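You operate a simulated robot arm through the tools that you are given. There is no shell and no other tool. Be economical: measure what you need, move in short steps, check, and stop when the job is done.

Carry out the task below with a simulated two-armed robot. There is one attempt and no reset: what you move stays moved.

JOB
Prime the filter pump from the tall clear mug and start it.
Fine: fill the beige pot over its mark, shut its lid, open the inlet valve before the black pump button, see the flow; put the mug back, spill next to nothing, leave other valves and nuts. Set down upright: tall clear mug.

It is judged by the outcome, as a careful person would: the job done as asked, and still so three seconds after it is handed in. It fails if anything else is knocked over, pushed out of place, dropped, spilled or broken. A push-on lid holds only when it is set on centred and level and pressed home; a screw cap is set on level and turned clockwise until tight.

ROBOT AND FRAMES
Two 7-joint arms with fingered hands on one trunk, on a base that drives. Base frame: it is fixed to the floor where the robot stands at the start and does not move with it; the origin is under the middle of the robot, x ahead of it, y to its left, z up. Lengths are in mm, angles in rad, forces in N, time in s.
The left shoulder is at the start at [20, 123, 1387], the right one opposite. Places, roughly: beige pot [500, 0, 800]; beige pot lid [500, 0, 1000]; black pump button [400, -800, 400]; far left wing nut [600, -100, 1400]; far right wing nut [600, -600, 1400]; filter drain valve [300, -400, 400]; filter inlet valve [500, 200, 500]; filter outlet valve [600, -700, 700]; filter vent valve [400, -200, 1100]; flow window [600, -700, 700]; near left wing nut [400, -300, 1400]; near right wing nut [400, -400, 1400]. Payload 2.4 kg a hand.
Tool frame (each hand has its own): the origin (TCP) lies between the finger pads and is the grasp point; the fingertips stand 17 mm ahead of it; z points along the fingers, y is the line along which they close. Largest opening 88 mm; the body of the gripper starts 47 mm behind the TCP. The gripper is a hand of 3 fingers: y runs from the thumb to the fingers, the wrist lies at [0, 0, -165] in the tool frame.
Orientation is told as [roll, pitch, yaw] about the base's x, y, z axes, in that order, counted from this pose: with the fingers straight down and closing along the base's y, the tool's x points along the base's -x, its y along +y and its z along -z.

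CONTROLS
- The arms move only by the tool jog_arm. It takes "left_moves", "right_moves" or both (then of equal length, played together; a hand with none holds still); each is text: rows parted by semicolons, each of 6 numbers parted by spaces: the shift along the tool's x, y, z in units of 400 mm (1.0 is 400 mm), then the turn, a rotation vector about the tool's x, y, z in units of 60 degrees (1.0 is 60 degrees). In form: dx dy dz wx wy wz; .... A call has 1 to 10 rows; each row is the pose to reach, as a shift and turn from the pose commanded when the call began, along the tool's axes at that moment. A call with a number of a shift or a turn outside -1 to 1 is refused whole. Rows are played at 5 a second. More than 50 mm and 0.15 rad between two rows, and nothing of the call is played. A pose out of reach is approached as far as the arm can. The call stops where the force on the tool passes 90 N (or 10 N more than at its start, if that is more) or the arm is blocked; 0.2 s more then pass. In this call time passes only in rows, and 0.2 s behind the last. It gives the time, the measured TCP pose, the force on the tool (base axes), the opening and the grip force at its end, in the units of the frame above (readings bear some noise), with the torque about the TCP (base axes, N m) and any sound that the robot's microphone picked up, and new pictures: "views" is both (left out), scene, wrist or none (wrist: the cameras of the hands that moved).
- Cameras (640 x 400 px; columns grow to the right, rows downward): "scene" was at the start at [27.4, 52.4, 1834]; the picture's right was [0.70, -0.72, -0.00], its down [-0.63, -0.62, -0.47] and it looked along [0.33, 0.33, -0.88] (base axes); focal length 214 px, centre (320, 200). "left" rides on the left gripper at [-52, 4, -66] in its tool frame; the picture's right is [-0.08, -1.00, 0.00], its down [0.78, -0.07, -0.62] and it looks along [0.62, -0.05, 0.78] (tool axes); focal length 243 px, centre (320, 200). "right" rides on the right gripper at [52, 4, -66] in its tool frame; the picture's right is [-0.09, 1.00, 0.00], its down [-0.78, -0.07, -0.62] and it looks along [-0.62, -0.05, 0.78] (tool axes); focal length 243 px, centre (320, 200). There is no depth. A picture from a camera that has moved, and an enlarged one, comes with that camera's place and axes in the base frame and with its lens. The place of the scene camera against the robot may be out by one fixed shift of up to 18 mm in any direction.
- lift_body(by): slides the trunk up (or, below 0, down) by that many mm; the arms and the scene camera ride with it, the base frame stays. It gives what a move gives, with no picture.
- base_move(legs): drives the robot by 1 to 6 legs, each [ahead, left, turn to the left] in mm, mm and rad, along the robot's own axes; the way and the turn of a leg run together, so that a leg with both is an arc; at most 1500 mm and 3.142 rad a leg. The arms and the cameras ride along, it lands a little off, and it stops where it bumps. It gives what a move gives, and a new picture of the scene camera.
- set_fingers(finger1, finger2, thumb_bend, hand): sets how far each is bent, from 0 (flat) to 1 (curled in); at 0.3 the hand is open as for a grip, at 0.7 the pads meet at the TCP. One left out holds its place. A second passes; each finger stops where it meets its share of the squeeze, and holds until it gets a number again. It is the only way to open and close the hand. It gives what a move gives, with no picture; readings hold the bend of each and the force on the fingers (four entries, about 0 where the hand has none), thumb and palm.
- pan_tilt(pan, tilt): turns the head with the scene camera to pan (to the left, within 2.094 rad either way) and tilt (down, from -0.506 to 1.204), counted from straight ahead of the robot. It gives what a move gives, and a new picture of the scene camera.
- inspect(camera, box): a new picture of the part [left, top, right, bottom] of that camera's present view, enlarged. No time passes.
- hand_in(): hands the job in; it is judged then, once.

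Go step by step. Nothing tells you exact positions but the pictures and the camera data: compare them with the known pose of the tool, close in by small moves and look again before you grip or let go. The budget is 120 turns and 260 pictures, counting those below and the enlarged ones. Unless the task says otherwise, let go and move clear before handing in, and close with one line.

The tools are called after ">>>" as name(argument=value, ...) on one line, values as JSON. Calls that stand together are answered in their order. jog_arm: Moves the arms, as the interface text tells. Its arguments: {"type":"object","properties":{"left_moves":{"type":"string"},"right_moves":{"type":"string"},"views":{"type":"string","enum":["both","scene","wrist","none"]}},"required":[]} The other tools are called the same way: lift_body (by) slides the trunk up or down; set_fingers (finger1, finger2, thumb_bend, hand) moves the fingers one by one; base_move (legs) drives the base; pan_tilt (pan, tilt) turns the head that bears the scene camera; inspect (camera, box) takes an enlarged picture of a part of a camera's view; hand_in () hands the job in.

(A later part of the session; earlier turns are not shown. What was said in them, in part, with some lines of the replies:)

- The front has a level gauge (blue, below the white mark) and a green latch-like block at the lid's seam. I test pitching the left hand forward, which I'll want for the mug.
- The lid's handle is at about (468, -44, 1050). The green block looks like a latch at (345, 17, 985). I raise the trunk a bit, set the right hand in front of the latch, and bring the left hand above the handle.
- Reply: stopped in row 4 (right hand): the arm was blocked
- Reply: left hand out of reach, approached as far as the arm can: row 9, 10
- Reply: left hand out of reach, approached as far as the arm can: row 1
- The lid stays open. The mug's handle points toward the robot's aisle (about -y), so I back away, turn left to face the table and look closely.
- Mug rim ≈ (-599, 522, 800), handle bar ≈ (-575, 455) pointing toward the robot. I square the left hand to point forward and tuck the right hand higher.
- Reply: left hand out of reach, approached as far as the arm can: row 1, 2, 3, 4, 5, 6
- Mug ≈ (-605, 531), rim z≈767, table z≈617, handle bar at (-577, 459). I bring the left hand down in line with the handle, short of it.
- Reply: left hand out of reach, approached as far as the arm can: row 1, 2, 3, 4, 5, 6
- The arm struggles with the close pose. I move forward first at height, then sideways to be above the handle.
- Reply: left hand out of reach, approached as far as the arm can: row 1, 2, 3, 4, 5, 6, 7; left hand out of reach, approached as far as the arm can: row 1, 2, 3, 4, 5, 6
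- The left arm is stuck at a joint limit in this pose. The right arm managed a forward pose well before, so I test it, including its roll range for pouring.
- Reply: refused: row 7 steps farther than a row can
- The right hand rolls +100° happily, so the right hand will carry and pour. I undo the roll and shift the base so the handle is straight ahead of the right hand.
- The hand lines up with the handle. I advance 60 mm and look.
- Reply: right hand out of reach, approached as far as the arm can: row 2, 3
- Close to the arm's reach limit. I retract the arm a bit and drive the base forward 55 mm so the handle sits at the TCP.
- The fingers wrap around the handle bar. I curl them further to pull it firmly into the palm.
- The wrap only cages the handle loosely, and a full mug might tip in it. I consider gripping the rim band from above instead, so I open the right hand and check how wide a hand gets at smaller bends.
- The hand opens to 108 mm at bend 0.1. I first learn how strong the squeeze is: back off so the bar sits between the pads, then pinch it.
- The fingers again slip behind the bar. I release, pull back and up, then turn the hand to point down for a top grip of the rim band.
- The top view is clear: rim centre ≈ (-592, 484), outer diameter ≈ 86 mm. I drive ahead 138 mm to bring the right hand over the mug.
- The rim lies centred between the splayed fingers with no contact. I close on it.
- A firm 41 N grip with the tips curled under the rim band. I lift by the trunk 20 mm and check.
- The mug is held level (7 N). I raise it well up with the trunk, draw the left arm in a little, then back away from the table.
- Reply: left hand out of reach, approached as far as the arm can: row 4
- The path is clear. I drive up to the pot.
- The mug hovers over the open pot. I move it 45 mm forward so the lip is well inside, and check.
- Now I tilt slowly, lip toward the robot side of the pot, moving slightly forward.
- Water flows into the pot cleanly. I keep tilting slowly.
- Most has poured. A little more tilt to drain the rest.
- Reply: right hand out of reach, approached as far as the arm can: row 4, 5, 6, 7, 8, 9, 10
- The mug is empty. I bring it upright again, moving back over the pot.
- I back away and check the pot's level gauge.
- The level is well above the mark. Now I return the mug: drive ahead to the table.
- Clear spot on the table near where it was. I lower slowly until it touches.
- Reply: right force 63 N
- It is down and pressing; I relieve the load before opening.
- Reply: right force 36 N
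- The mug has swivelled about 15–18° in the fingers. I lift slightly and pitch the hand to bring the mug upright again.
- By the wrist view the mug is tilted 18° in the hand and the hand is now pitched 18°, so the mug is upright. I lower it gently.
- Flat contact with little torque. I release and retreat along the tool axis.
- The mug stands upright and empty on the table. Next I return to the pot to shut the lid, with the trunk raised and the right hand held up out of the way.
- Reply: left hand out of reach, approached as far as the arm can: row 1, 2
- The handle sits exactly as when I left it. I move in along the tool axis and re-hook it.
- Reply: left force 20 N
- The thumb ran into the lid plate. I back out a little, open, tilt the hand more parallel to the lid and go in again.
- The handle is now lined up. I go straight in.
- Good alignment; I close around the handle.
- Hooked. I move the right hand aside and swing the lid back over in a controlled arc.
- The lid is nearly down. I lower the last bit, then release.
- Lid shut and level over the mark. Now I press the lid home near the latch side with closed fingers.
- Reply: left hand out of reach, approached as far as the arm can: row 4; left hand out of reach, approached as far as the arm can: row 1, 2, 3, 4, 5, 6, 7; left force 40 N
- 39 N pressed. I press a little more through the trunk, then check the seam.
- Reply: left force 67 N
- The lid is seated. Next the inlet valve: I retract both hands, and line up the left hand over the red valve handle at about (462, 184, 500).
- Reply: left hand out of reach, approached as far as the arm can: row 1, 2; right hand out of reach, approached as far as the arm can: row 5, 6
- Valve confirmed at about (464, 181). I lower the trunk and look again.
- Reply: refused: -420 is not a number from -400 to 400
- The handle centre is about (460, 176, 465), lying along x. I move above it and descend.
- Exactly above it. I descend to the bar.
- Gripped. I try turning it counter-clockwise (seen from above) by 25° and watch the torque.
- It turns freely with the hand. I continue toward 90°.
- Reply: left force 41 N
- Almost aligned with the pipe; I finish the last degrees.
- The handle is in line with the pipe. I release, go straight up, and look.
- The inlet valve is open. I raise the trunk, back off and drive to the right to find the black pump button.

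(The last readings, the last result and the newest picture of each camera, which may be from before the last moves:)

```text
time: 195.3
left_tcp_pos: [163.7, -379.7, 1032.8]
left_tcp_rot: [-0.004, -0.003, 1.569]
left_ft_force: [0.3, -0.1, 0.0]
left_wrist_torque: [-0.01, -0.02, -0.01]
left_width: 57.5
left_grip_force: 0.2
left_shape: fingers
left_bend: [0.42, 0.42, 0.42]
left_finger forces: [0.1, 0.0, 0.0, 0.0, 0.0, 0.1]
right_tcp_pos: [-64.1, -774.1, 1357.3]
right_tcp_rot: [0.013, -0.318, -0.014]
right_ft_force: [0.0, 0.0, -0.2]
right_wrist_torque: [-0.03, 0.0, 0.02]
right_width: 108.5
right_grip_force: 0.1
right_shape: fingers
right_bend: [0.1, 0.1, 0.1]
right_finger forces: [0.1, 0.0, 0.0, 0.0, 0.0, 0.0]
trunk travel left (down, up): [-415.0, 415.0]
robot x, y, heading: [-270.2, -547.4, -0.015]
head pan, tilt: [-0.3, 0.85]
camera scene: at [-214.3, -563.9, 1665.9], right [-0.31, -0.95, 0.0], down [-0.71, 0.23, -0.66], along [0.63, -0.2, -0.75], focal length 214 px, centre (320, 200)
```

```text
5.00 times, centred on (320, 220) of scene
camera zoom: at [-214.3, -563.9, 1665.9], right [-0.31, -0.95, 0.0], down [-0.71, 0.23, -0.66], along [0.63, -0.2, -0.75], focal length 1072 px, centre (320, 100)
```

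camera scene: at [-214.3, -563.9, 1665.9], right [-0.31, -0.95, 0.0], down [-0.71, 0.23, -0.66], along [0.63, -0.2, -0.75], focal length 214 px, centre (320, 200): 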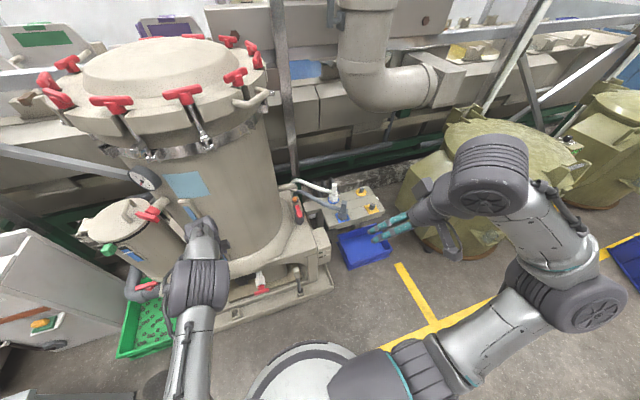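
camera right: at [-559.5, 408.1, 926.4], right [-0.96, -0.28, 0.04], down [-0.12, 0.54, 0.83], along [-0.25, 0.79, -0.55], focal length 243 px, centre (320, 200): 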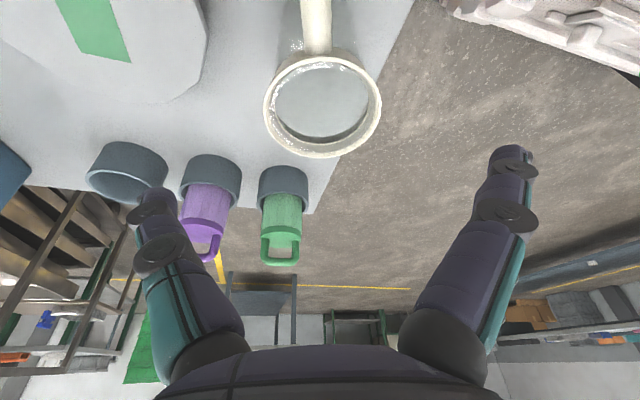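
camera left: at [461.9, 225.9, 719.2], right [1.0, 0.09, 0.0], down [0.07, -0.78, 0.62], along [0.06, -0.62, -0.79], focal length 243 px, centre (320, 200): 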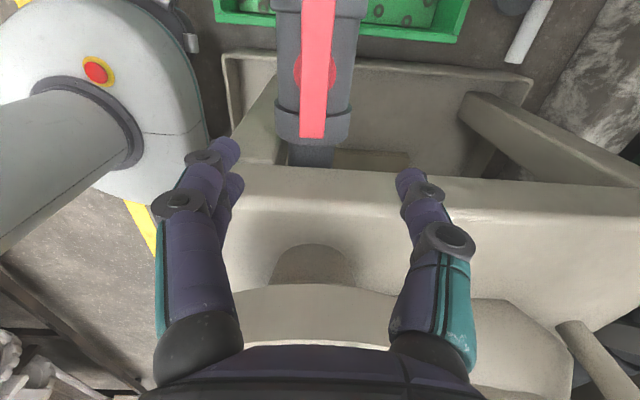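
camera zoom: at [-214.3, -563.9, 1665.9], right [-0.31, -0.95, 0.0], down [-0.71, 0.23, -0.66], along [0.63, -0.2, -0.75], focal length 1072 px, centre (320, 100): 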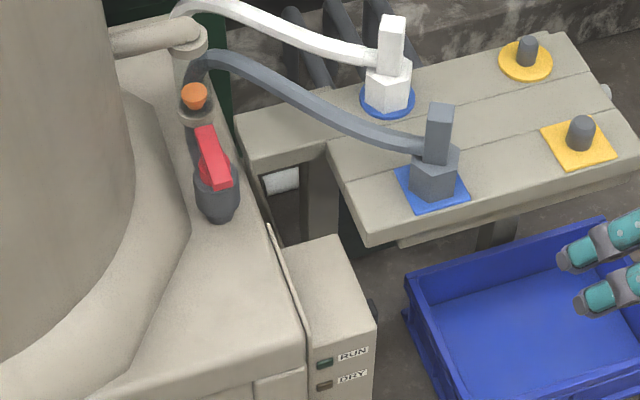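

The control box with RUN/DRY lamps is at the plinth's right end, with a dark button on its right (-y) side, near (470, -855, 400). I straighten the left hand and drive closer on that side.

>>> jog_arm(left_moves="0 0.04 0 0 0 0.14; 0 0.08 0 0 0 0.28; 0 0.12 0 0 0 0.42; 0 0.16 0 0 0 0.56; 0 0.2 0 0 0 0.7; 0 0.25 0 0 0 0.84; 0 0.25 0 0 0 0.98", views="none")

>>> jog_arm(left_moves="0 0 0 0 0 0.13; 0 0 0 0 0 0.26; 0 0 0 0 0 0.39; 0 0 0 0 0 0.52", views="none")

>>> base_move(legs=[[0, -420, 0.015], [270, 0, 0]])

>>> pan_tilt(pan=0.35, tilt=1.05)

>>> inspect(camera="scene", box=[240, 100, 400, 240])

```text
time: 196.9
left_tcp_pos: [63.6, -379.1, 1032.9]
left_tcp_rot: [0.002, -0.003, 0.539]
left_ft_force: [-0.1, 0.5, 0.2]
left_wrist_torque: [-0.01, 0.03, 0.01]
left_width: 57.9
left_grip_force: 0.1
left_shape: fingers
left_bend: [0.42, 0.42, 0.42]
left_finger forces: [0.0, 0.1, 0.0, 0.0, 0.0, 0.0]
right_tcp_pos: [-65.1, -774.2, 1358.0]
right_tcp_rot: [0.013, -0.315, -0.013]
right_ft_force: [0.1, -0.2, 0.5]
right_wrist_torque: [0.02, 0.02, 0.01]
right_width: 108.6
right_grip_force: 0.0
right_shape: fingers
right_bend: [0.1, 0.1, 0.1]
right_finger forces: [0.0, 0.1, 0.0, 0.1, 0.0, 0.0]
trunk travel left (down, up): [-415.0, 415.0]
robot x, y, heading: [-269.8, -545.8, -0.015]
head pan, tilt: [-0.3, 0.85]
```

```text
time: 197.9
left_tcp_pos: [64.0, -378.8, 1032.8]
left_tcp_rot: [0.001, -0.001, -0.004]
left_ft_force: [0.0, -0.1, -0.1]
left_wrist_torque: [0.0, 0.03, -0.03]
left_width: 57.5
left_grip_force: 0.1
left_shape: fingers
left_bend: [0.42, 0.42, 0.42]
left_finger forces: [0.0, 0.0, 0.0, 0.0, 0.1, 0.0]
right_tcp_pos: [-65.7, -774.0, 1357.1]
right_tcp_rot: [0.013, -0.316, -0.014]
right_ft_force: [0.4, -0.5, -0.5]
right_wrist_torque: [-0.01, -0.02, -0.03]
right_width: 108.6
right_grip_force: 0.1
right_shape: fingers
right_bend: [0.1, 0.1, 0.1]
right_finger forces: [0.0, 0.0, 0.0, 0.0, 0.0, 0.1]
trunk travel left (down, up): [-415.0, 415.0]
robot x, y, heading: [-272.2, -544.7, -0.016]
head pan, tilt: [-0.3, 0.85]
```

```text
time: 202.0
left_tcp_pos: [329.5, -793.3, 1032.8]
left_tcp_rot: [0.003, 0.0, 0.013]
left_ft_force: [-0.1, -0.5, -0.5]
left_wrist_torque: [-0.02, 0.01, 0.0]
left_width: 57.6
left_grip_force: 0.1
left_shape: fingers
left_bend: [0.42, 0.42, 0.42]
left_finger forces: [0.0, 0.0, 0.0, 0.1, 0.1, 0.0]
right_tcp_pos: [206.6, -1187.4, 1355.2]
right_tcp_rot: [0.013, -0.313, 0.001]
right_ft_force: [0.0, 0.2, 0.2]
right_wrist_torque: [0.03, 0.0, 0.01]
right_width: 108.7
right_grip_force: 0.0
right_shape: fingers
right_bend: [0.1, 0.1, 0.1]
right_finger forces: [0.0, 0.0, 0.1, 0.0, 0.0, 0.0]
trunk travel left (down, up): [-415.0, 415.0]
robot x, y, heading: [-3.8, -961.5, -0.002]
head pan, tilt: [-0.3, 0.85]
camera scene: at [55.2, -980.1, 1665.8], right [-0.29, -0.96, 0.0], down [-0.72, 0.22, -0.66], along [0.63, -0.19, -0.75], focal length 214 px, centre (320, 200)
```

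scene: 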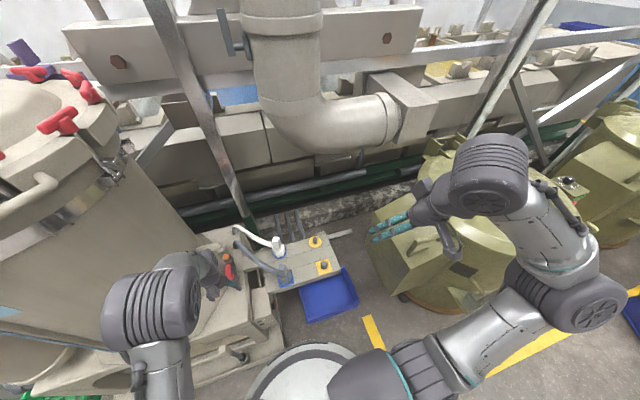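

```text
time: 203.0
left_tcp_pos: [328.7, -791.8, 1033.2]
left_tcp_rot: [0.002, -0.002, 0.013]
left_ft_force: [-0.1, 1.4, -0.8]
left_wrist_torque: [0.04, -0.01, -0.03]
left_width: 57.7
left_grip_force: 0.1
left_shape: fingers
left_bend: [0.42, 0.42, 0.42]
left_finger forces: [0.1, 0.0, 0.0, 0.0, 0.1, 0.0]
right_tcp_pos: [205.0, -1187.1, 1357.1]
right_tcp_rot: [0.013, -0.316, 0.004]
right_ft_force: [-0.5, -0.2, 0.8]
right_wrist_torque: [0.0, -0.03, 0.0]
right_width: 108.9
right_grip_force: 0.0
right_shape: fingers
right_bend: [0.1, 0.1, 0.1]
right_finger forces: [0.1, 0.0, 0.0, 0.0, 0.0, 0.0]
trunk travel left (down, up): [-415.0, 415.0]
robot x, y, heading: [-1.8, -963.9, 0.002]
head pan, tilt: [0.351, 1.051]
camera scene: at [41.4, -934.2, 1651.3], right [0.34, -0.94, 0.0], down [-0.81, -0.3, -0.5], along [0.47, 0.17, -0.87], focal length 214 px, centre (320, 200)
```

scene: 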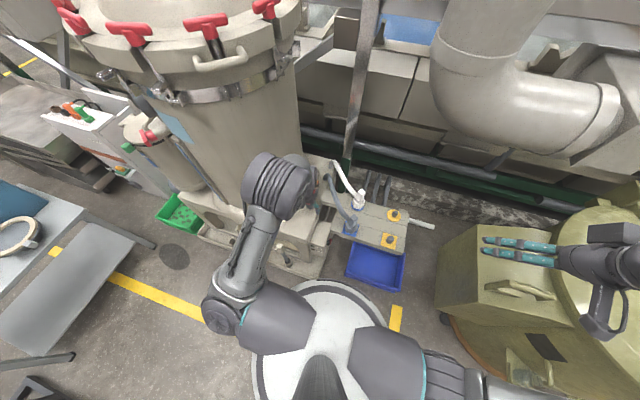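

```text
2.86 times, centred on (320, 170) of scene
camera zoom: at [41.4, -934.2, 1651.3], right [0.34, -0.94, 0.0], down [-0.81, -0.3, -0.5], along [0.47, 0.17, -0.87], focal length 613 px, centre (320, 286)
```

zoom: 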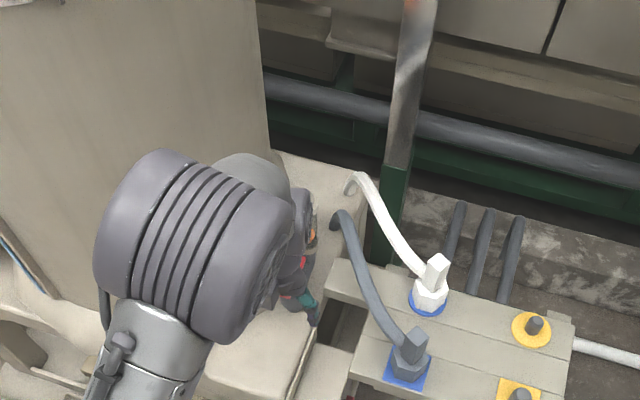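

>>> inspect(camera="scene", box=[280, 215, 360, 295])

>>> inspect(camera="left", box=[0, 0, 640, 400])

```text
5.00 times, centred on (320, 255) of scene
camera zoom: at [41.4, -934.2, 1651.3], right [0.34, -0.94, 0.0], down [-0.81, -0.3, -0.5], along [0.47, 0.17, -0.87], focal length 1072 px, centre (320, -75)
```

zoom: 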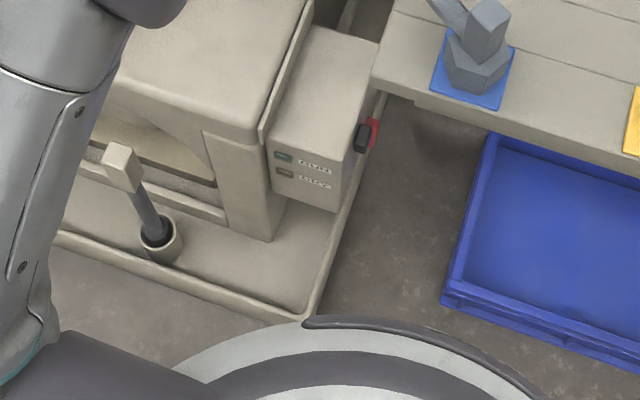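

```text
1.00 times, centred on (320, 200) of left (not enlarged: the box is as wide or as high as the picture)
camera zoom: at [380.1, -785.9, 1098.4], right [0.1, -1.0, 0.0], down [-0.78, -0.08, 0.62], along [-0.62, -0.06, -0.78], focal length 243 px, centre (320, 200)
```

zoom: 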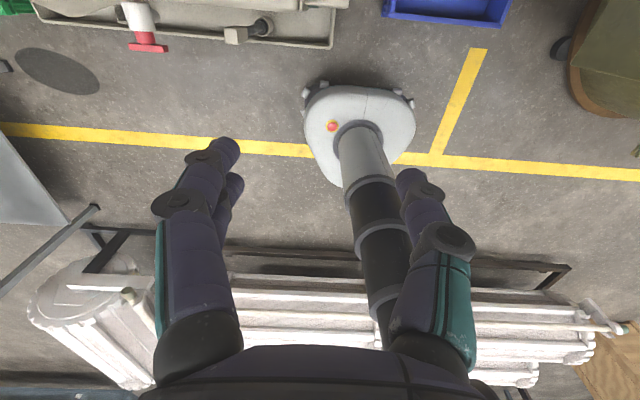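

I see a black button with a red one just behind it, on the box's -y face; black at about (435, -838, 441). I shift the left hand to the right of the box, drive 80 mm closer and lower the trunk.

>>> jog_arm(left_moves="0 -0.12 0 0 0 0; 0 -0.24 0 0 0 0; 0 -0.36 0 0 0 0", views="none")

>>> set_fingers(hand="left", finger1=0.75, finger2=0.75, thumb_bend=0.75)

>>> base_move(legs=[[80, 0, 0]])

>>> lift_body(by=-395)

>>> jog_arm(left_moves="0 0 0 0.12 0 0; 0 0 0 0.24 0 0; 0 0 0 0.36 0 0; 0 0 0 0.48 0 0; 0 0 0 0.58 0 0", views="both")

```text
time: 203.8
left_tcp_pos: [330.8, -937.0, 1032.8]
left_tcp_rot: [0.002, -0.002, 0.013]
left_ft_force: [0.2, -0.5, 1.0]
left_wrist_torque: [0.01, -0.01, 0.0]
left_width: 57.7
left_grip_force: 0.1
left_shape: fingers
left_bend: [0.42, 0.42, 0.42]
left_finger forces: [0.0, 0.0, 0.0, 0.0, 0.0, 0.0]
right_tcp_pos: [206.4, -1188.9, 1356.4]
right_tcp_rot: [0.016, -0.314, 0.0]
right_ft_force: [0.0, -0.6, -0.1]
right_wrist_torque: [0.04, -0.02, 0.02]
right_width: 108.8
right_grip_force: 0.1
right_shape: fingers
right_bend: [0.1, 0.1, 0.1]
right_finger forces: [0.0, 0.0, 0.0, 0.1, 0.0, 0.0]
trunk travel left (down, up): [-415.0, 415.0]
robot x, y, heading: [-3.4, -965.0, 0.003]
head pan, tilt: [0.351, 1.051]
```

```text
time: 204.8
left_tcp_pos: [330.4, -935.3, 1033.0]
left_tcp_rot: [0.002, -0.004, 0.013]
left_ft_force: [0.4, 0.0, 0.4]
left_wrist_torque: [0.02, 0.03, -0.03]
left_width: 0.0
left_grip_force: 0.1
left_shape: fingers
left_bend: [0.74, 0.74, 0.73]
left_finger forces: [0.1, 0.1, 0.0, 0.1, 0.0, 0.0]
right_tcp_pos: [204.7, -1188.5, 1355.9]
right_tcp_rot: [0.013, -0.317, 0.002]
right_ft_force: [-0.7, 0.7, -0.1]
right_wrist_torque: [0.0, -0.02, 0.02]
right_width: 108.6
right_grip_force: 0.0
right_shape: fingers
right_bend: [0.1, 0.1, 0.1]
right_finger forces: [0.0, 0.0, 0.0, 0.0, 0.1, 0.1]
trunk travel left (down, up): [-415.0, 415.0]
robot x, y, heading: [-6.0, -968.3, 0.004]
head pan, tilt: [0.351, 1.051]
```

```text
time: 205.8
left_tcp_pos: [412.3, -934.4, 1032.3]
left_tcp_rot: [0.002, 0.0, 0.012]
left_ft_force: [-0.2, 0.1, 1.0]
left_wrist_torque: [-0.01, 0.0, 0.01]
left_width: 0.0
left_grip_force: 0.0
left_shape: fingers
left_bend: [0.74, 0.74, 0.73]
left_finger forces: [0.1, 0.1, 0.0, 0.1, 0.0, 0.0]
right_tcp_pos: [286.5, -1188.1, 1355.1]
right_tcp_rot: [0.014, -0.314, 0.003]
right_ft_force: [0.1, -0.1, 0.0]
right_wrist_torque: [0.0, 0.03, -0.01]
right_width: 108.3
right_grip_force: 0.1
right_shape: fingers
right_bend: [0.1, 0.1, 0.1]
right_finger forces: [0.0, 0.0, 0.0, 0.0, 0.1, 0.0]
trunk travel left (down, up): [-415.0, 415.0]
robot x, y, heading: [80.3, -962.5, -0.003]
head pan, tilt: [0.351, 1.051]
camera scene: at [123.7, -934.1, 1651.2], right [0.34, -0.94, 0.0], down [-0.82, -0.3, -0.5], along [0.47, 0.17, -0.87], focal length 214 px, centre (320, 200)
```

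scene: 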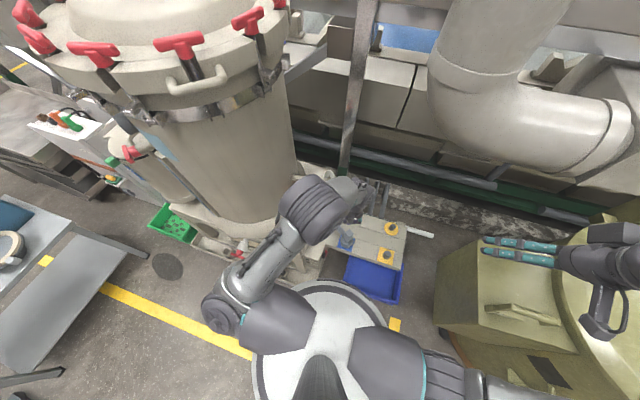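

```text
time: 209.6
left_tcp_pos: [411.5, -934.5, 637.2]
left_tcp_rot: [0.003, -0.001, 0.012]
left_ft_force: [0.0, -0.7, -0.2]
left_wrist_torque: [-0.03, 0.01, 0.02]
left_width: 0.0
left_grip_force: 0.0
left_shape: fingers
left_bend: [0.74, 0.74, 0.73]
left_finger forces: [0.0, 0.1, 0.1, 0.0, 0.0, 0.0]
right_tcp_pos: [286.7, -1187.9, 961.9]
right_tcp_rot: [0.014, -0.315, 0.003]
right_ft_force: [0.3, -0.1, 0.2]
right_wrist_torque: [0.02, 0.0, -0.01]
right_width: 108.5
right_grip_force: 0.1
right_shape: fingers
right_bend: [0.1, 0.1, 0.1]
right_finger forces: [0.0, 0.1, 0.0, 0.0, 0.0, 0.1]
trunk travel left (down, up): [-20.0, 810.0]
robot x, y, heading: [73.5, -963.3, 0.005]
head pan, tilt: [0.351, 1.051]
```

```text
time: 210.8
left_tcp_pos: [411.1, -935.7, 637.8]
left_tcp_rot: [-0.604, -0.003, 0.011]
left_ft_force: [0.2, -0.5, 0.3]
left_wrist_torque: [-0.01, 0.01, 0.01]
left_width: 0.0
left_grip_force: 0.1
left_shape: fingers
left_bend: [0.74, 0.74, 0.73]
left_finger forces: [0.0, 0.1, 0.1, 0.1, 0.0, 0.0]
right_tcp_pos: [286.4, -1188.3, 960.7]
right_tcp_rot: [0.015, -0.317, 0.002]
right_ft_force: [-0.3, 0.5, 0.5]
right_wrist_torque: [0.03, -0.01, 0.01]
right_width: 108.8
right_grip_force: 0.0
right_shape: fingers
right_bend: [0.1, 0.1, 0.1]
right_finger forces: [0.0, 0.0, 0.1, 0.0, 0.1, 0.0]
trunk travel left (down, up): [-20.0, 810.0]
robot x, y, heading: [76.1, -963.4, 0.002]
head pan, tilt: [0.351, 1.051]
camera scene: at [121.8, -934.0, 1256.3], right [0.35, -0.94, 0.0], down [-0.81, -0.3, -0.5], along [0.47, 0.17, -0.87], focal length 214 px, centre (320, 200)
camera left: at [462.0, -892.7, 688.9], right [0.09, -0.82, 0.57], down [-0.79, 0.29, 0.55], along [-0.61, -0.5, -0.62], focal length 243 px, centre (320, 200)
```

scene: 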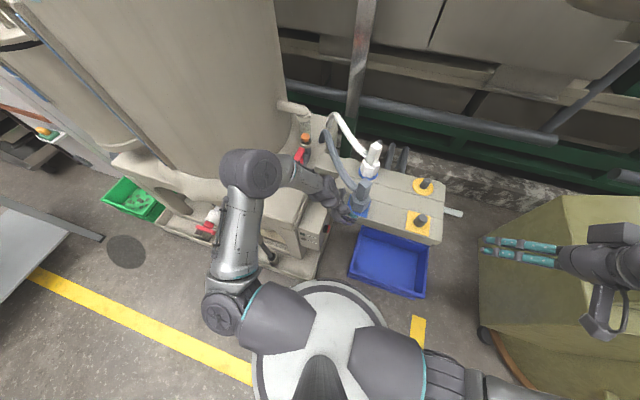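
left: 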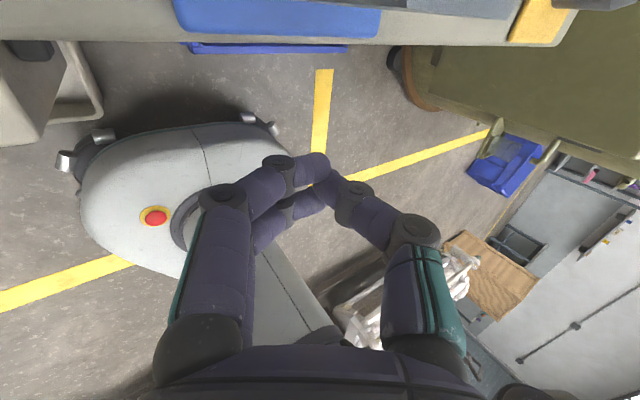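

Wrong way; I roll the other direction so that the fingertips lead toward the box.

>>> jog_arm(left_moves="0 0 0 -0.116 0 0; 0 0 0 -0.232 0 0; 0 0 0 -0.348 0 0; 0 0 0 -0.464 0 0; 0 0 0 -0.58 0 0; 0 0 0 -0.696 0 0; 0 0 0 -0.812 0 0; 0 0 0 -0.928 0 0; 0 0 0 -0.99 0 0", views="wrist")

>>> inspect(camera="scene", box=[270, 150, 400, 270])

```text
time: 212.8
left_tcp_pos: [410.8, -934.8, 638.3]
left_tcp_rot: [0.433, -0.002, 0.013]
left_ft_force: [-0.3, 0.4, -0.7]
left_wrist_torque: [0.01, -0.02, 0.0]
left_width: 0.0
left_grip_force: 0.1
left_shape: fingers
left_bend: [0.74, 0.74, 0.73]
left_finger forces: [0.0, 0.0, 0.0, 0.0, 0.0, 0.1]
right_tcp_pos: [286.3, -1188.4, 961.9]
right_tcp_rot: [0.015, -0.316, 0.002]
right_ft_force: [-0.1, 0.0, 0.1]
right_wrist_torque: [-0.02, 0.0, 0.03]
right_width: 108.5
right_grip_force: 0.0
right_shape: fingers
right_bend: [0.1, 0.1, 0.1]
right_finger forces: [0.1, 0.1, 0.0, 0.0, 0.0, 0.0]
trunk travel left (down, up): [-20.0, 810.0]
robot x, y, heading: [78.6, -965.5, 0.002]
head pan, tilt: [0.351, 1.051]
camera left: at [462.6, -957.8, 698.9], right [0.1, -0.9, -0.42], down [-0.78, -0.33, 0.53], along [-0.62, 0.27, -0.73], focal length 243 px, centre (320, 200)
```

left: 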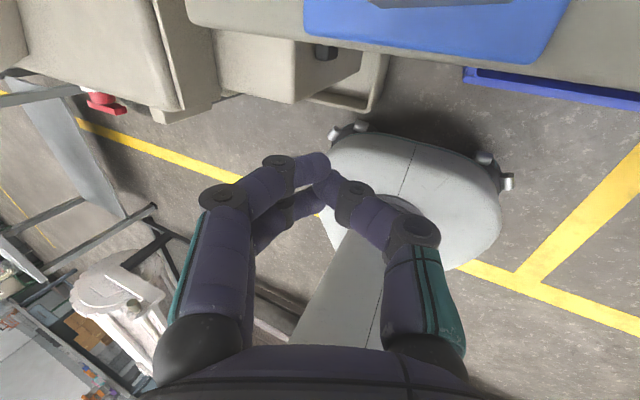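

```text
3.33 times, centred on (335, 210) of scene
camera zoom: at [121.8, -934.1, 1256.3], right [0.34, -0.94, 0.0], down [-0.81, -0.3, -0.5], along [0.47, 0.17, -0.87], focal length 715 px, centre (270, 167)
```

zoom: 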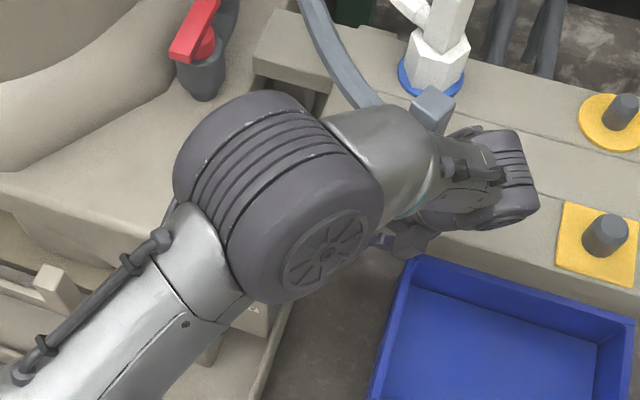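

The panel edge would be in the way of the wrist camera in this attitude. I turn the hand to yaw -90°, so it faces the box from the free side.

>>> jog_arm(left_moves="0.01 0 0 0.1 0 0; 0.02 0 0 0.2 0 0; 0.03 0 0 0.3 0 0; 0.04 0 0 0.413 0 0", views="none")

>>> jog_arm(left_moves="0 0 0 0 0 0.14; 0 0 0 0 0 0.28; 0 0 0 0 0 0.42; 0 0 0 0 0 0.56; 0 0 0 0 0 0.7; 0 0 0 0 0 0.84; 0 0 0 0 0 0.98", views="none")

>>> jog_arm(left_moves="0 0 0 0 0 0.13; 0 0 0 0 0 0.26; 0 0 0 0 0 0.39; 0 0 0 0 0 0.52", views="both")

```text
time: 213.8
left_tcp_pos: [394.2, -934.5, 636.9]
left_tcp_rot: [-0.003, -0.001, 0.012]
left_ft_force: [-0.6, 0.3, -0.2]
left_wrist_torque: [-0.01, 0.0, -0.03]
left_width: 0.0
left_grip_force: 0.1
left_shape: fingers
left_bend: [0.74, 0.74, 0.73]
left_finger forces: [0.0, 0.1, 0.0, 0.0, 0.1, 0.1]
right_tcp_pos: [286.5, -1188.1, 962.0]
right_tcp_rot: [0.013, -0.316, 0.001]
right_ft_force: [-0.1, -1.2, 0.4]
right_wrist_torque: [0.0, 0.02, -0.02]
right_width: 108.7
right_grip_force: 0.1
right_shape: fingers
right_bend: [0.1, 0.1, 0.1]
right_finger forces: [0.0, 0.0, 0.0, 0.0, 0.0, 0.0]
trunk travel left (down, up): [-20.0, 810.0]
robot x, y, heading: [79.3, -965.3, 0.001]
head pan, tilt: [0.351, 1.051]
```

```text
time: 215.4
left_tcp_pos: [394.2, -934.8, 637.4]
left_tcp_rot: [0.002, -0.002, -1.015]
left_ft_force: [0.2, 0.7, -1.6]
left_wrist_torque: [0.02, -0.02, 0.0]
left_width: 0.0
left_grip_force: 0.0
left_shape: fingers
left_bend: [0.74, 0.74, 0.73]
left_finger forces: [0.0, 0.0, 0.0, 0.0, 0.1, 0.0]
right_tcp_pos: [286.0, -1188.7, 961.0]
right_tcp_rot: [0.013, -0.315, 0.002]
right_ft_force: [0.5, 0.6, 0.2]
right_wrist_torque: [-0.02, 0.0, 0.0]
right_width: 108.5
right_grip_force: 0.0
right_shape: fingers
right_bend: [0.1, 0.1, 0.1]
right_finger forces: [0.1, 0.0, 0.1, 0.1, 0.1, 0.0]
trunk travel left (down, up): [-20.0, 810.0]
robot x, y, heading: [76.8, -964.3, 0.003]
head pan, tilt: [0.351, 1.051]
```

```text
time: 216.4
left_tcp_pos: [395.1, -936.0, 637.6]
left_tcp_rot: [0.001, 0.001, -1.561]
left_ft_force: [0.0, -0.3, 0.4]
left_wrist_torque: [0.01, -0.05, 0.0]
left_width: 0.0
left_grip_force: 0.1
left_shape: fingers
left_bend: [0.74, 0.74, 0.73]
left_finger forces: [0.0, 0.0, 0.0, 0.0, 0.0, 0.0]
right_tcp_pos: [286.3, -1188.5, 961.1]
right_tcp_rot: [0.014, -0.317, 0.002]
right_ft_force: [0.4, -0.5, 0.6]
right_wrist_torque: [0.02, 0.0, -0.01]
right_width: 108.7
right_grip_force: 0.0
right_shape: fingers
right_bend: [0.1, 0.1, 0.1]
right_finger forces: [0.0, 0.0, 0.0, 0.1, 0.1, 0.0]
trunk travel left (down, up): [-20.0, 810.0]
robot x, y, heading: [79.7, -963.7, 0.002]
head pan, tilt: [0.351, 1.051]
camera scene: at [121.8, -934.1, 1256.3], right [0.34, -0.94, 0.0], down [-0.81, -0.3, -0.5], along [0.47, 0.17, -0.87], focal length 214 px, centre (320, 200)
camera left: at [399.8, -987.1, 703.0], right [-1.0, -0.09, 0.0], down [-0.08, 0.78, 0.62], along [-0.06, 0.62, -0.78], focal length 243 px, centre (320, 200)
```

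scene: 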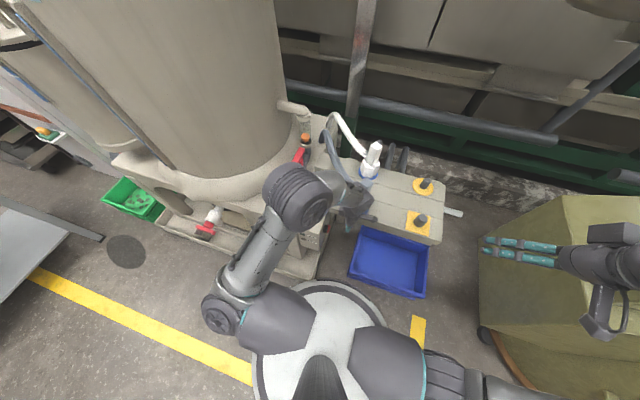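
left: 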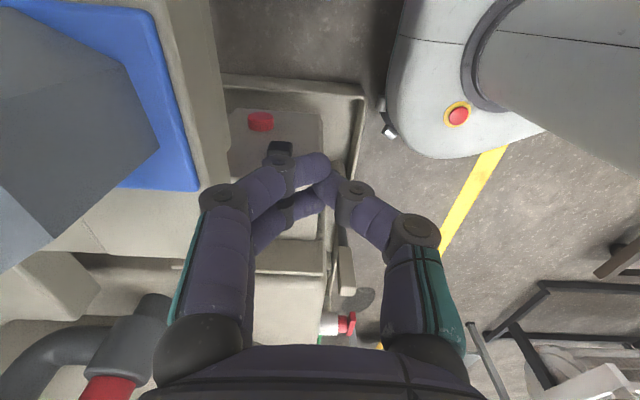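

A perfect view: black button above, red one lower and farther. Black is about (433, -853, 452). I tilt the hand so its tips lead toward it and go down beside it.

>>> jog_arm(left_moves="0 0.01 0.07 -0.06 0.07 0; 0 0.02 0.15 -0.12 0.14 0; 0.02 0.03 0.23 -0.18 0.21 0; 0.04 0.045 0.31 -0.24 0.28 0; 0.06 0.06 0.38 -0.3 0.36 0; 0.075 0.09 0.4525 -0.345 0.426 0", views="wrist")

>>> inspect(camera="scene", box=[270, 150, 400, 270])

```text
time: 217.8
left_tcp_pos: [430.8, -904.5, 456.1]
left_tcp_rot: [0.389, 0.433, -1.47]
left_ft_force: [-0.9, 0.2, -0.1]
left_wrist_torque: [-0.02, -0.02, -0.01]
left_width: 0.0
left_grip_force: 0.1
left_shape: fingers
left_bend: [0.74, 0.74, 0.73]
left_finger forces: [0.0, 0.1, 0.0, 0.0, 0.0, 0.0]
right_tcp_pos: [285.5, -1188.1, 961.7]
right_tcp_rot: [0.013, -0.316, 0.002]
right_ft_force: [0.3, -0.3, 0.1]
right_wrist_torque: [-0.02, -0.03, 0.0]
right_width: 108.6
right_grip_force: 0.0
right_shape: fingers
right_bend: [0.1, 0.1, 0.1]
right_finger forces: [0.0, 0.0, 0.0, 0.0, 0.0, 0.0]
trunk travel left (down, up): [-20.0, 810.0]
robot x, y, heading: [76.6, -964.4, 0.005]
head pan, tilt: [0.351, 1.051]
camera left: at [417.7, -980.0, 490.1], right [-0.93, -0.01, -0.38], down [-0.34, 0.44, 0.83], along [0.16, 0.9, -0.41], focal length 243 px, centre (320, 200)
```

left: 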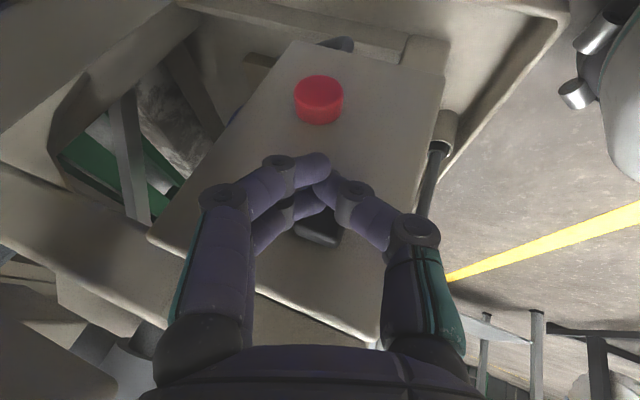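

```text
3.33 times, centred on (335, 210) of scene
camera zoom: at [121.8, -934.1, 1256.3], right [0.34, -0.94, 0.0], down [-0.81, -0.3, -0.5], along [0.47, 0.17, -0.87], focal length 715 px, centre (270, 167)
```

zoom: 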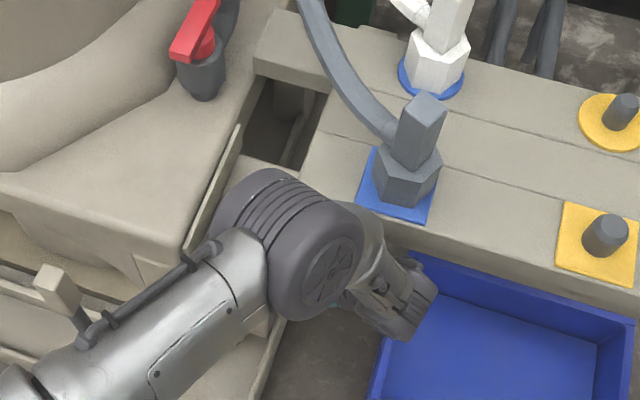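

The tips are in line with the black button and well clear of the red one. I push toward +y in small steps.

>>> jog_arm(left_moves="0.0114 0 0.0053 0 0 0; 0.0228 0 0.0105 0 0 0; 0.034 0 0.0158 0 0 0; 0.0455 0 0.021 0 0 0", views="wrist")

```text
time: 218.8
left_tcp_pos: [433.3, -884.8, 457.5]
left_tcp_rot: [0.389, 0.435, -1.471]
left_ft_force: [-0.3, 0.1, 0.7]
left_wrist_torque: [-0.01, 0.01, -0.02]
left_width: 0.0
left_grip_force: 0.0
left_shape: fingers
left_bend: [0.74, 0.74, 0.73]
left_finger forces: [0.0, 0.1, 0.0, 0.0, 0.0, 0.1]
right_tcp_pos: [286.8, -1189.1, 961.6]
right_tcp_rot: [0.014, -0.316, 0.002]
right_ft_force: [1.1, -0.2, -0.5]
right_wrist_torque: [-0.02, 0.01, -0.03]
right_width: 108.4
right_grip_force: 0.0
right_shape: fingers
right_bend: [0.1, 0.1, 0.1]
right_finger forces: [0.0, 0.0, 0.0, 0.0, 0.0, 0.1]
trunk travel left (down, up): [-20.0, 810.0]
robot x, y, heading: [78.7, -968.0, -0.001]
head pan, tilt: [0.351, 1.051]
camera left: at [419.1, -959.8, 491.5], right [-0.93, -0.01, -0.38], down [-0.34, 0.44, 0.83], along [0.16, 0.9, -0.42], focal length 243 px, centre (320, 200)
```

left: 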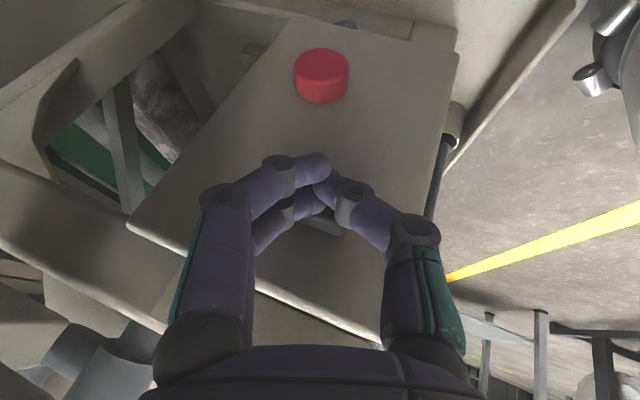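

>>> jog_arm(left_moves="0.0114 0 0.0053 0 0 0; 0.0228 0 0.0105 0 0 0; 0.0300 0 0.0138 0 0 0; 0.0364 0 0.0168 0 0 0", views="wrist")

```text
time: 219.8
left_tcp_pos: [433.9, -868.8, 456.6]
left_tcp_rot: [0.388, 0.434, -1.471]
left_ft_force: [0.7, -2.2, -1.7]
left_wrist_torque: [-0.03, -0.01, 0.06]
left_width: 0.2
left_grip_force: 1.1
left_shape: fingers
left_bend: [0.74, 0.74, 0.73]
left_finger forces: [0.0, 3.1, 0.0, 0.0, 0.0, 0.0]
right_tcp_pos: [286.6, -1188.8, 960.8]
right_tcp_rot: [0.013, -0.316, 0.001]
right_ft_force: [-0.7, -0.2, 0.0]
right_wrist_torque: [-0.01, 0.03, -0.01]
right_width: 108.5
right_grip_force: 0.0
right_shape: fingers
right_bend: [0.1, 0.1, 0.1]
right_finger forces: [0.0, 0.0, 0.1, 0.0, 0.0, 0.0]
trunk travel left (down, up): [-20.0, 810.0]
robot x, y, heading: [77.3, -964.1, -0.0]
head pan, tilt: [0.351, 1.051]
heard: click
camera left: at [419.1, -944.1, 492.1], right [-0.93, -0.01, -0.38], down [-0.34, 0.45, 0.83], along [0.16, 0.9, -0.42], focal length 243 px, centre (320, 200)
```

left: 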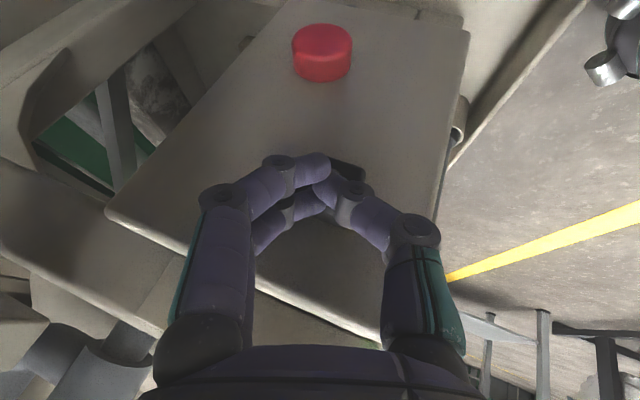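

A click was heard. I withdraw and look at the lamps and the flow window.

>>> jog_arm(left_moves="-0.05 0 -0.023 0 0 0; -0.11 0 -0.05 0 0 0; -0.18 -0.03 -0.13 0 0 0; -0.2 -0.08 -0.23 0 0 0; -0.2 -0.12 -0.33 0 0 0", views="scene")

>>> lift_body(by=300)

>>> base_move(legs=[[-250, 0, 0]])

>>> inspect(camera="scene", box=[240, 90, 400, 230])

```text
time: 221.0
left_tcp_pos: [350.8, -995.7, 518.3]
left_tcp_rot: [0.389, 0.433, -1.47]
left_ft_force: [0.1, -0.1, 0.6]
left_wrist_torque: [-0.05, -0.03, 0.04]
left_width: 0.0
left_grip_force: 0.2
left_shape: fingers
left_bend: [0.74, 0.74, 0.73]
left_finger forces: [0.1, 0.1, 0.1, 0.0, 0.0, 0.1]
right_tcp_pos: [286.1, -1188.4, 962.2]
right_tcp_rot: [0.015, -0.316, 0.003]
right_ft_force: [-0.1, -0.6, -0.2]
right_wrist_torque: [0.01, 0.0, 0.0]
right_width: 108.5
right_grip_force: 0.1
right_shape: fingers
right_bend: [0.1, 0.1, 0.1]
right_finger forces: [0.0, 0.0, 0.0, 0.1, 0.0, 0.0]
trunk travel left (down, up): [-20.0, 810.0]
robot x, y, heading: [81.3, -965.4, 0.003]
head pan, tilt: [0.351, 1.051]
camera scene: at [121.8, -934.1, 1256.3], right [0.35, -0.94, 0.0], down [-0.81, -0.3, -0.5], along [0.47, 0.17, -0.87], focal length 214 px, centre (320, 200)
```

scene: 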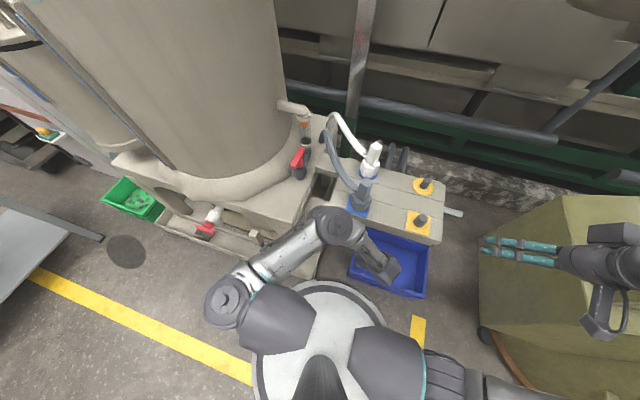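

```text
time: 224.0
left_tcp_pos: [351.8, -995.8, 817.4]
left_tcp_rot: [0.388, 0.433, -1.472]
left_ft_force: [-0.1, 0.4, 0.7]
left_wrist_torque: [0.0, 0.0, 0.01]
left_width: 0.0
left_grip_force: 0.1
left_shape: fingers
left_bend: [0.74, 0.74, 0.73]
left_finger forces: [0.1, 0.0, 0.1, 0.1, 0.0, 0.0]
right_tcp_pos: [284.9, -1187.2, 1262.1]
right_tcp_rot: [0.013, -0.317, 0.001]
right_ft_force: [1.0, -0.4, 1.0]
right_wrist_torque: [0.02, 0.0, 0.01]
right_width: 109.0
right_grip_force: 0.1
right_shape: fingers
right_bend: [0.1, 0.1, 0.1]
right_finger forces: [0.0, 0.1, 0.0, 0.0, 0.1, 0.0]
trunk travel left (down, up): [-320.0, 510.0]
robot x, y, heading: [79.8, -967.5, 0.004]
head pan, tilt: [0.351, 1.051]
```

```text
time: 225.9
left_tcp_pos: [101.0, -995.8, 818.7]
left_tcp_rot: [0.391, 0.434, -1.471]
left_ft_force: [-0.6, -0.3, -0.2]
left_wrist_torque: [0.0, -0.02, 0.01]
left_width: 0.0
left_grip_force: 0.0
left_shape: fingers
left_bend: [0.74, 0.74, 0.73]
left_finger forces: [0.1, 0.0, 0.1, 0.0, 0.1, 0.1]
right_tcp_pos: [35.6, -1189.4, 1262.5]
right_tcp_rot: [0.014, -0.316, 0.0]
right_ft_force: [0.3, 0.6, -0.1]
right_wrist_torque: [-0.02, -0.02, -0.03]
right_width: 108.6
right_grip_force: 0.1
right_shape: fingers
right_bend: [0.1, 0.1, 0.1]
right_finger forces: [0.0, 0.0, 0.1, 0.0, 0.0, 0.0]
trunk travel left (down, up): [-320.0, 510.0]
robot x, y, heading: [-173.1, -962.3, -0.001]
head pan, tilt: [0.351, 1.051]
camera scene: at [-128.8, -934.5, 1556.3], right [0.34, -0.94, 0.0], down [-0.81, -0.3, -0.5], along [0.47, 0.17, -0.87], focal length 214 px, centre (320, 200)
```

scene: 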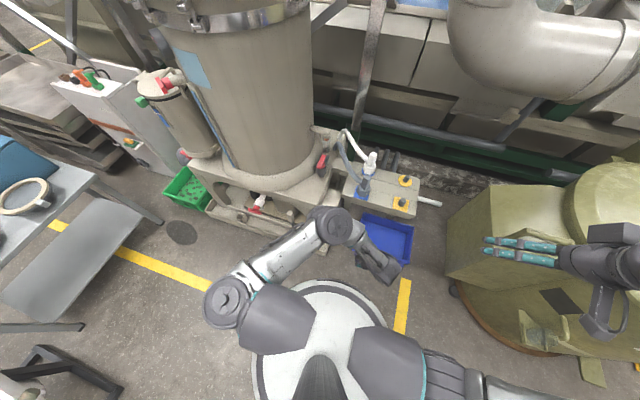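

```text
2.86 times, centred on (320, 160) of scene
camera zoom: at [-128.8, -934.5, 1556.3], right [0.34, -0.94, 0.0], down [-0.81, -0.3, -0.5], along [0.47, 0.17, -0.87], focal length 613 px, centre (320, 314)
```

zoom: 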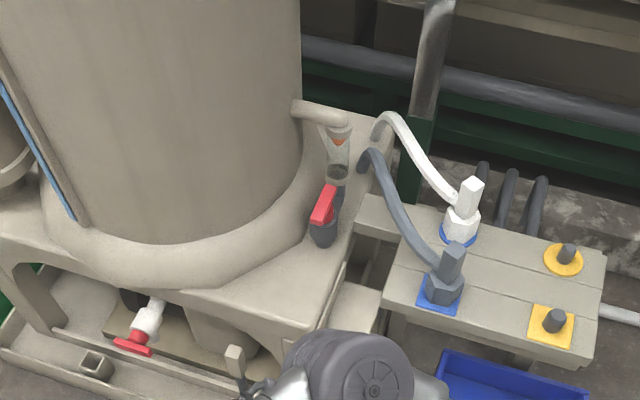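

>>> inspect(camera="scene", box=[305, 125, 345, 180])

>>> base_move(legs=[[-150, 250, 0]])

>>> pan_tilt(pan=0.15, tilt=0.75)

```text
7.27 times, centred on (325, 152) of scene
camera zoom: at [-128.8, -934.5, 1556.3], right [0.34, -0.94, 0.0], down [-0.81, -0.3, -0.5], along [0.47, 0.17, -0.87], focal length 1560 px, centre (284, 546)
```

zoom: 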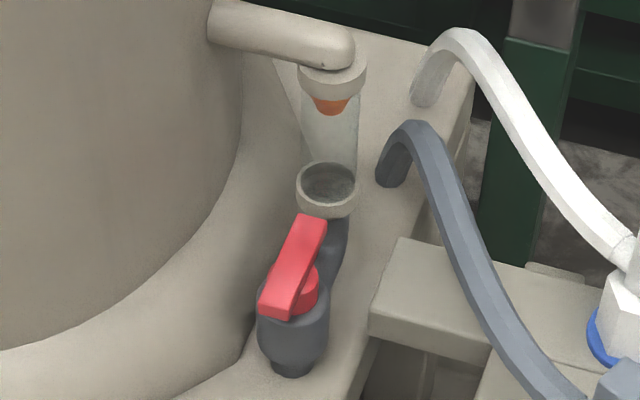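

```text
time: 227.9
left_tcp_pos: [-49.6, -744.8, 818.5]
left_tcp_rot: [0.39, 0.434, -1.471]
left_ft_force: [-0.9, 0.0, 0.8]
left_wrist_torque: [-0.02, 0.0, 0.01]
left_width: 0.2
left_grip_force: 0.0
left_shape: fingers
left_bend: [0.74, 0.74, 0.73]
left_finger forces: [0.1, 0.0, 0.0, 0.0, 0.1, 0.0]
right_tcp_pos: [-114.3, -937.3, 1261.6]
right_tcp_rot: [0.014, -0.317, -0.001]
right_ft_force: [-0.2, 0.5, -0.6]
right_wrist_torque: [-0.02, 0.01, 0.01]
right_width: 108.6
right_grip_force: 0.1
right_shape: fingers
right_bend: [0.1, 0.1, 0.1]
right_finger forces: [0.0, 0.1, 0.1, 0.0, 0.0, 0.0]
trunk travel left (down, up): [-320.0, 510.0]
robot x, y, heading: [-323.6, -716.1, 0.005]
head pan, tilt: [0.351, 1.051]
camera scene: at [-278.4, -683.4, 1556.3], right [0.34, -0.94, 0.0], down [-0.81, -0.3, -0.5], along [0.47, 0.17, -0.87], focal length 214 px, centre (320, 200)
```

scene: 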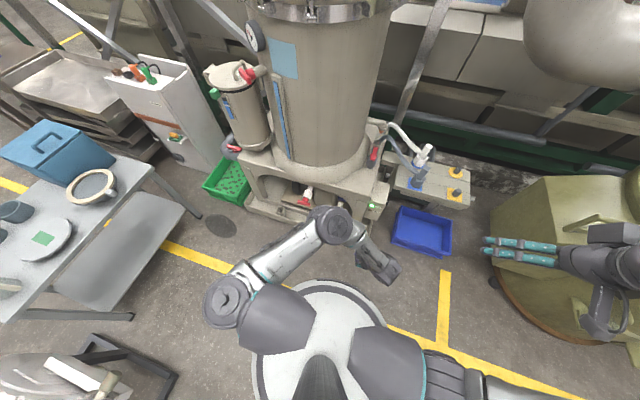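

```text
time: 228.7
left_tcp_pos: [-48.2, -744.1, 818.9]
left_tcp_rot: [0.389, 0.436, -1.471]
left_ft_force: [-0.9, 0.3, 0.2]
left_wrist_torque: [0.03, -0.03, -0.02]
left_width: 0.0
left_grip_force: 0.1
left_shape: fingers
left_bend: [0.74, 0.74, 0.73]
left_finger forces: [0.1, 0.0, 0.0, 0.0, 0.1, 0.0]
right_tcp_pos: [-113.7, -938.1, 1261.3]
right_tcp_rot: [0.015, -0.316, 0.001]
right_ft_force: [0.5, 0.2, 0.2]
right_wrist_torque: [-0.02, 0.01, -0.01]
right_width: 108.6
right_grip_force: 0.1
right_shape: fingers
right_bend: [0.1, 0.1, 0.1]
right_finger forces: [0.0, 0.1, 0.0, 0.1, 0.0, 0.0]
trunk travel left (down, up): [-320.0, 510.0]
robot x, y, heading: [-322.0, -713.3, -0.003]
head pan, tilt: [0.15, 0.75]
camera scene: at [-258.3, -694.6, 1578.8], right [0.15, -0.99, 0.0], down [-0.67, -0.1, -0.73], along [0.72, 0.11, -0.68], focal length 214 px, centre (320, 200)
```

scene: 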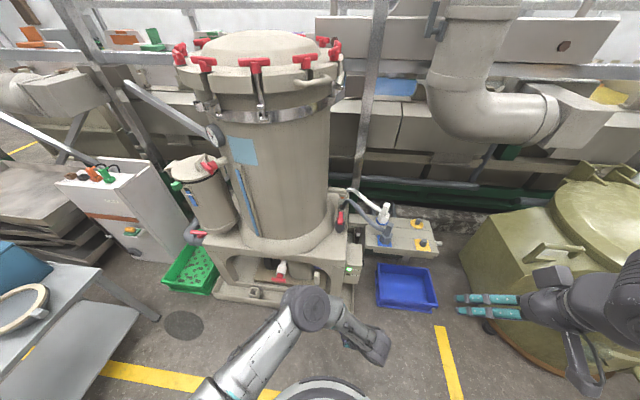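

A green RUN lamp appears lit. I check the flow window, lamps and pot.

>>> inspect(camera="scene", box=[325, 180, 365, 285])

>>> inspect(camera="scene", box=[160, 120, 250, 250])

>>> inspect(camera="scene", box=[330, 185, 355, 230])

```text
3.81 times, centred on (345, 232) of scene
camera zoom: at [-258.3, -694.6, 1578.8], right [0.15, -0.99, 0.0], down [-0.67, -0.1, -0.73], along [0.72, 0.11, -0.68], focal length 817 px, centre (225, 76)
```

zoom: 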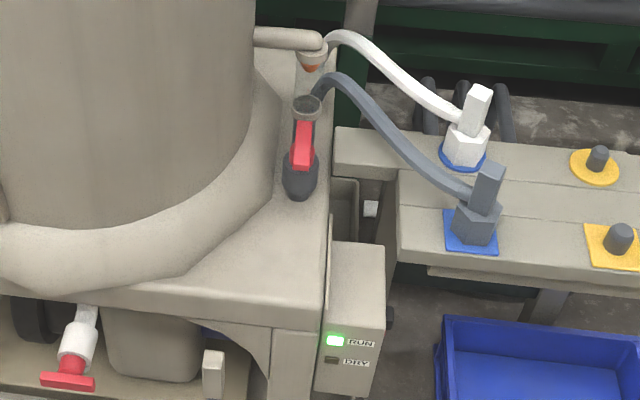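

```text
3.08 times, centred on (205, 185) of scene
camera zoom: at [-258.3, -694.6, 1578.8], right [0.15, -0.99, 0.0], down [-0.67, -0.1, -0.73], along [0.72, 0.11, -0.68], focal length 660 px, centre (674, 246)
```

zoom: 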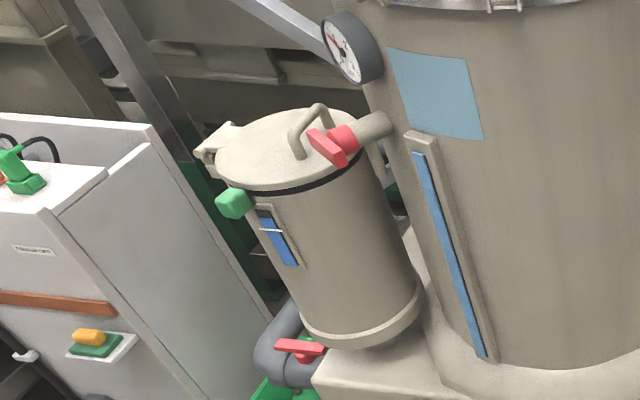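

```text
8.89 times, centred on (342, 208) of scene
camera zoom: at [-258.3, -694.6, 1578.8], right [0.15, -0.99, 0.0], down [-0.67, -0.1, -0.73], along [0.72, 0.11, -0.68], focal length 1906 px, centre (120, 133)
```

zoom: 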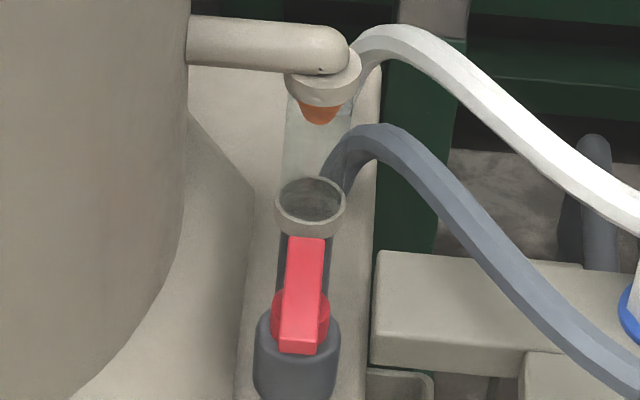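

RUN is lit and the orange float has risen to the top of the flow window. One last check of the pot gauge and the mug.

>>> inspect(camera="scene", box=[190, 180, 210, 210])

>>> pan_tilt(pan=1.5, tilt=0.7)

```text
13.33 times, centred on (200, 195) of scene
camera zoom: at [-258.3, -694.6, 1578.8], right [0.15, -0.99, 0.0], down [-0.67, -0.1, -0.73], along [0.72, 0.11, -0.68], focal length 2860 px, centre (1920, 267)
```

zoom: 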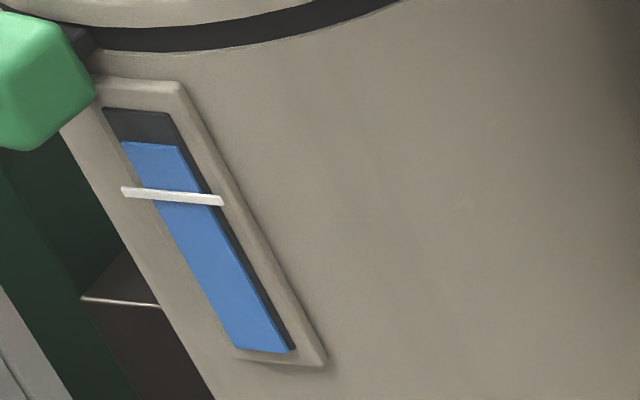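

```text
time: 230.2
left_tcp_pos: [-47.6, -744.5, 818.3]
left_tcp_rot: [0.388, 0.435, -1.471]
left_ft_force: [0.1, -0.5, -0.2]
left_wrist_torque: [-0.01, 0.0, 0.02]
left_width: 0.0
left_grip_force: 0.1
left_shape: fingers
left_bend: [0.74, 0.74, 0.73]
left_finger forces: [0.1, 0.0, 0.0, 0.0, 0.1, 0.0]
right_tcp_pos: [-113.7, -938.3, 1261.0]
right_tcp_rot: [0.014, -0.316, 0.0]
right_ft_force: [-0.3, -0.8, -1.0]
right_wrist_torque: [0.01, 0.03, -0.02]
right_width: 108.5
right_grip_force: 0.0
right_shape: fingers
right_bend: [0.1, 0.1, 0.1]
right_finger forces: [0.0, 0.0, 0.0, 0.0, 0.1, 0.0]
trunk travel left (down, up): [-320.0, 510.0]
robot x, y, heading: [-321.1, -711.8, -0.002]
head pan, tilt: [1.499, 0.7]
camera scene: at [-334.2, -622.4, 1583.1], right [1.0, -0.07, 0.0], down [-0.05, -0.64, -0.77], along [0.05, 0.76, -0.64], focal length 214 px, centre (320, 200)
```

scene: 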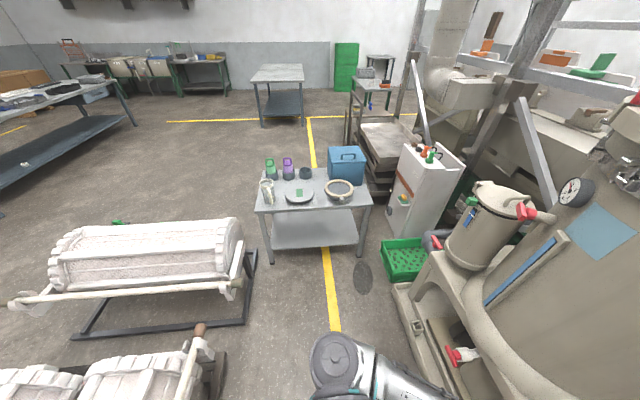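

The level is above the mark, the lid is shut, the mug stands upright on the table, RUN is lit and the flow float is up. Both hands are clear, so I hand in.

>>> hand_in()

```text
The job is handed in.
```

The pot is filled over its mark from the tall clear mug and its lid is shut. The inlet valve was opened before the black button was pressed. The pump is running, with the RUN lamp lit and the float up in the flow window. The mug stands upright and empty on the table close to where it was. I saw no spill.
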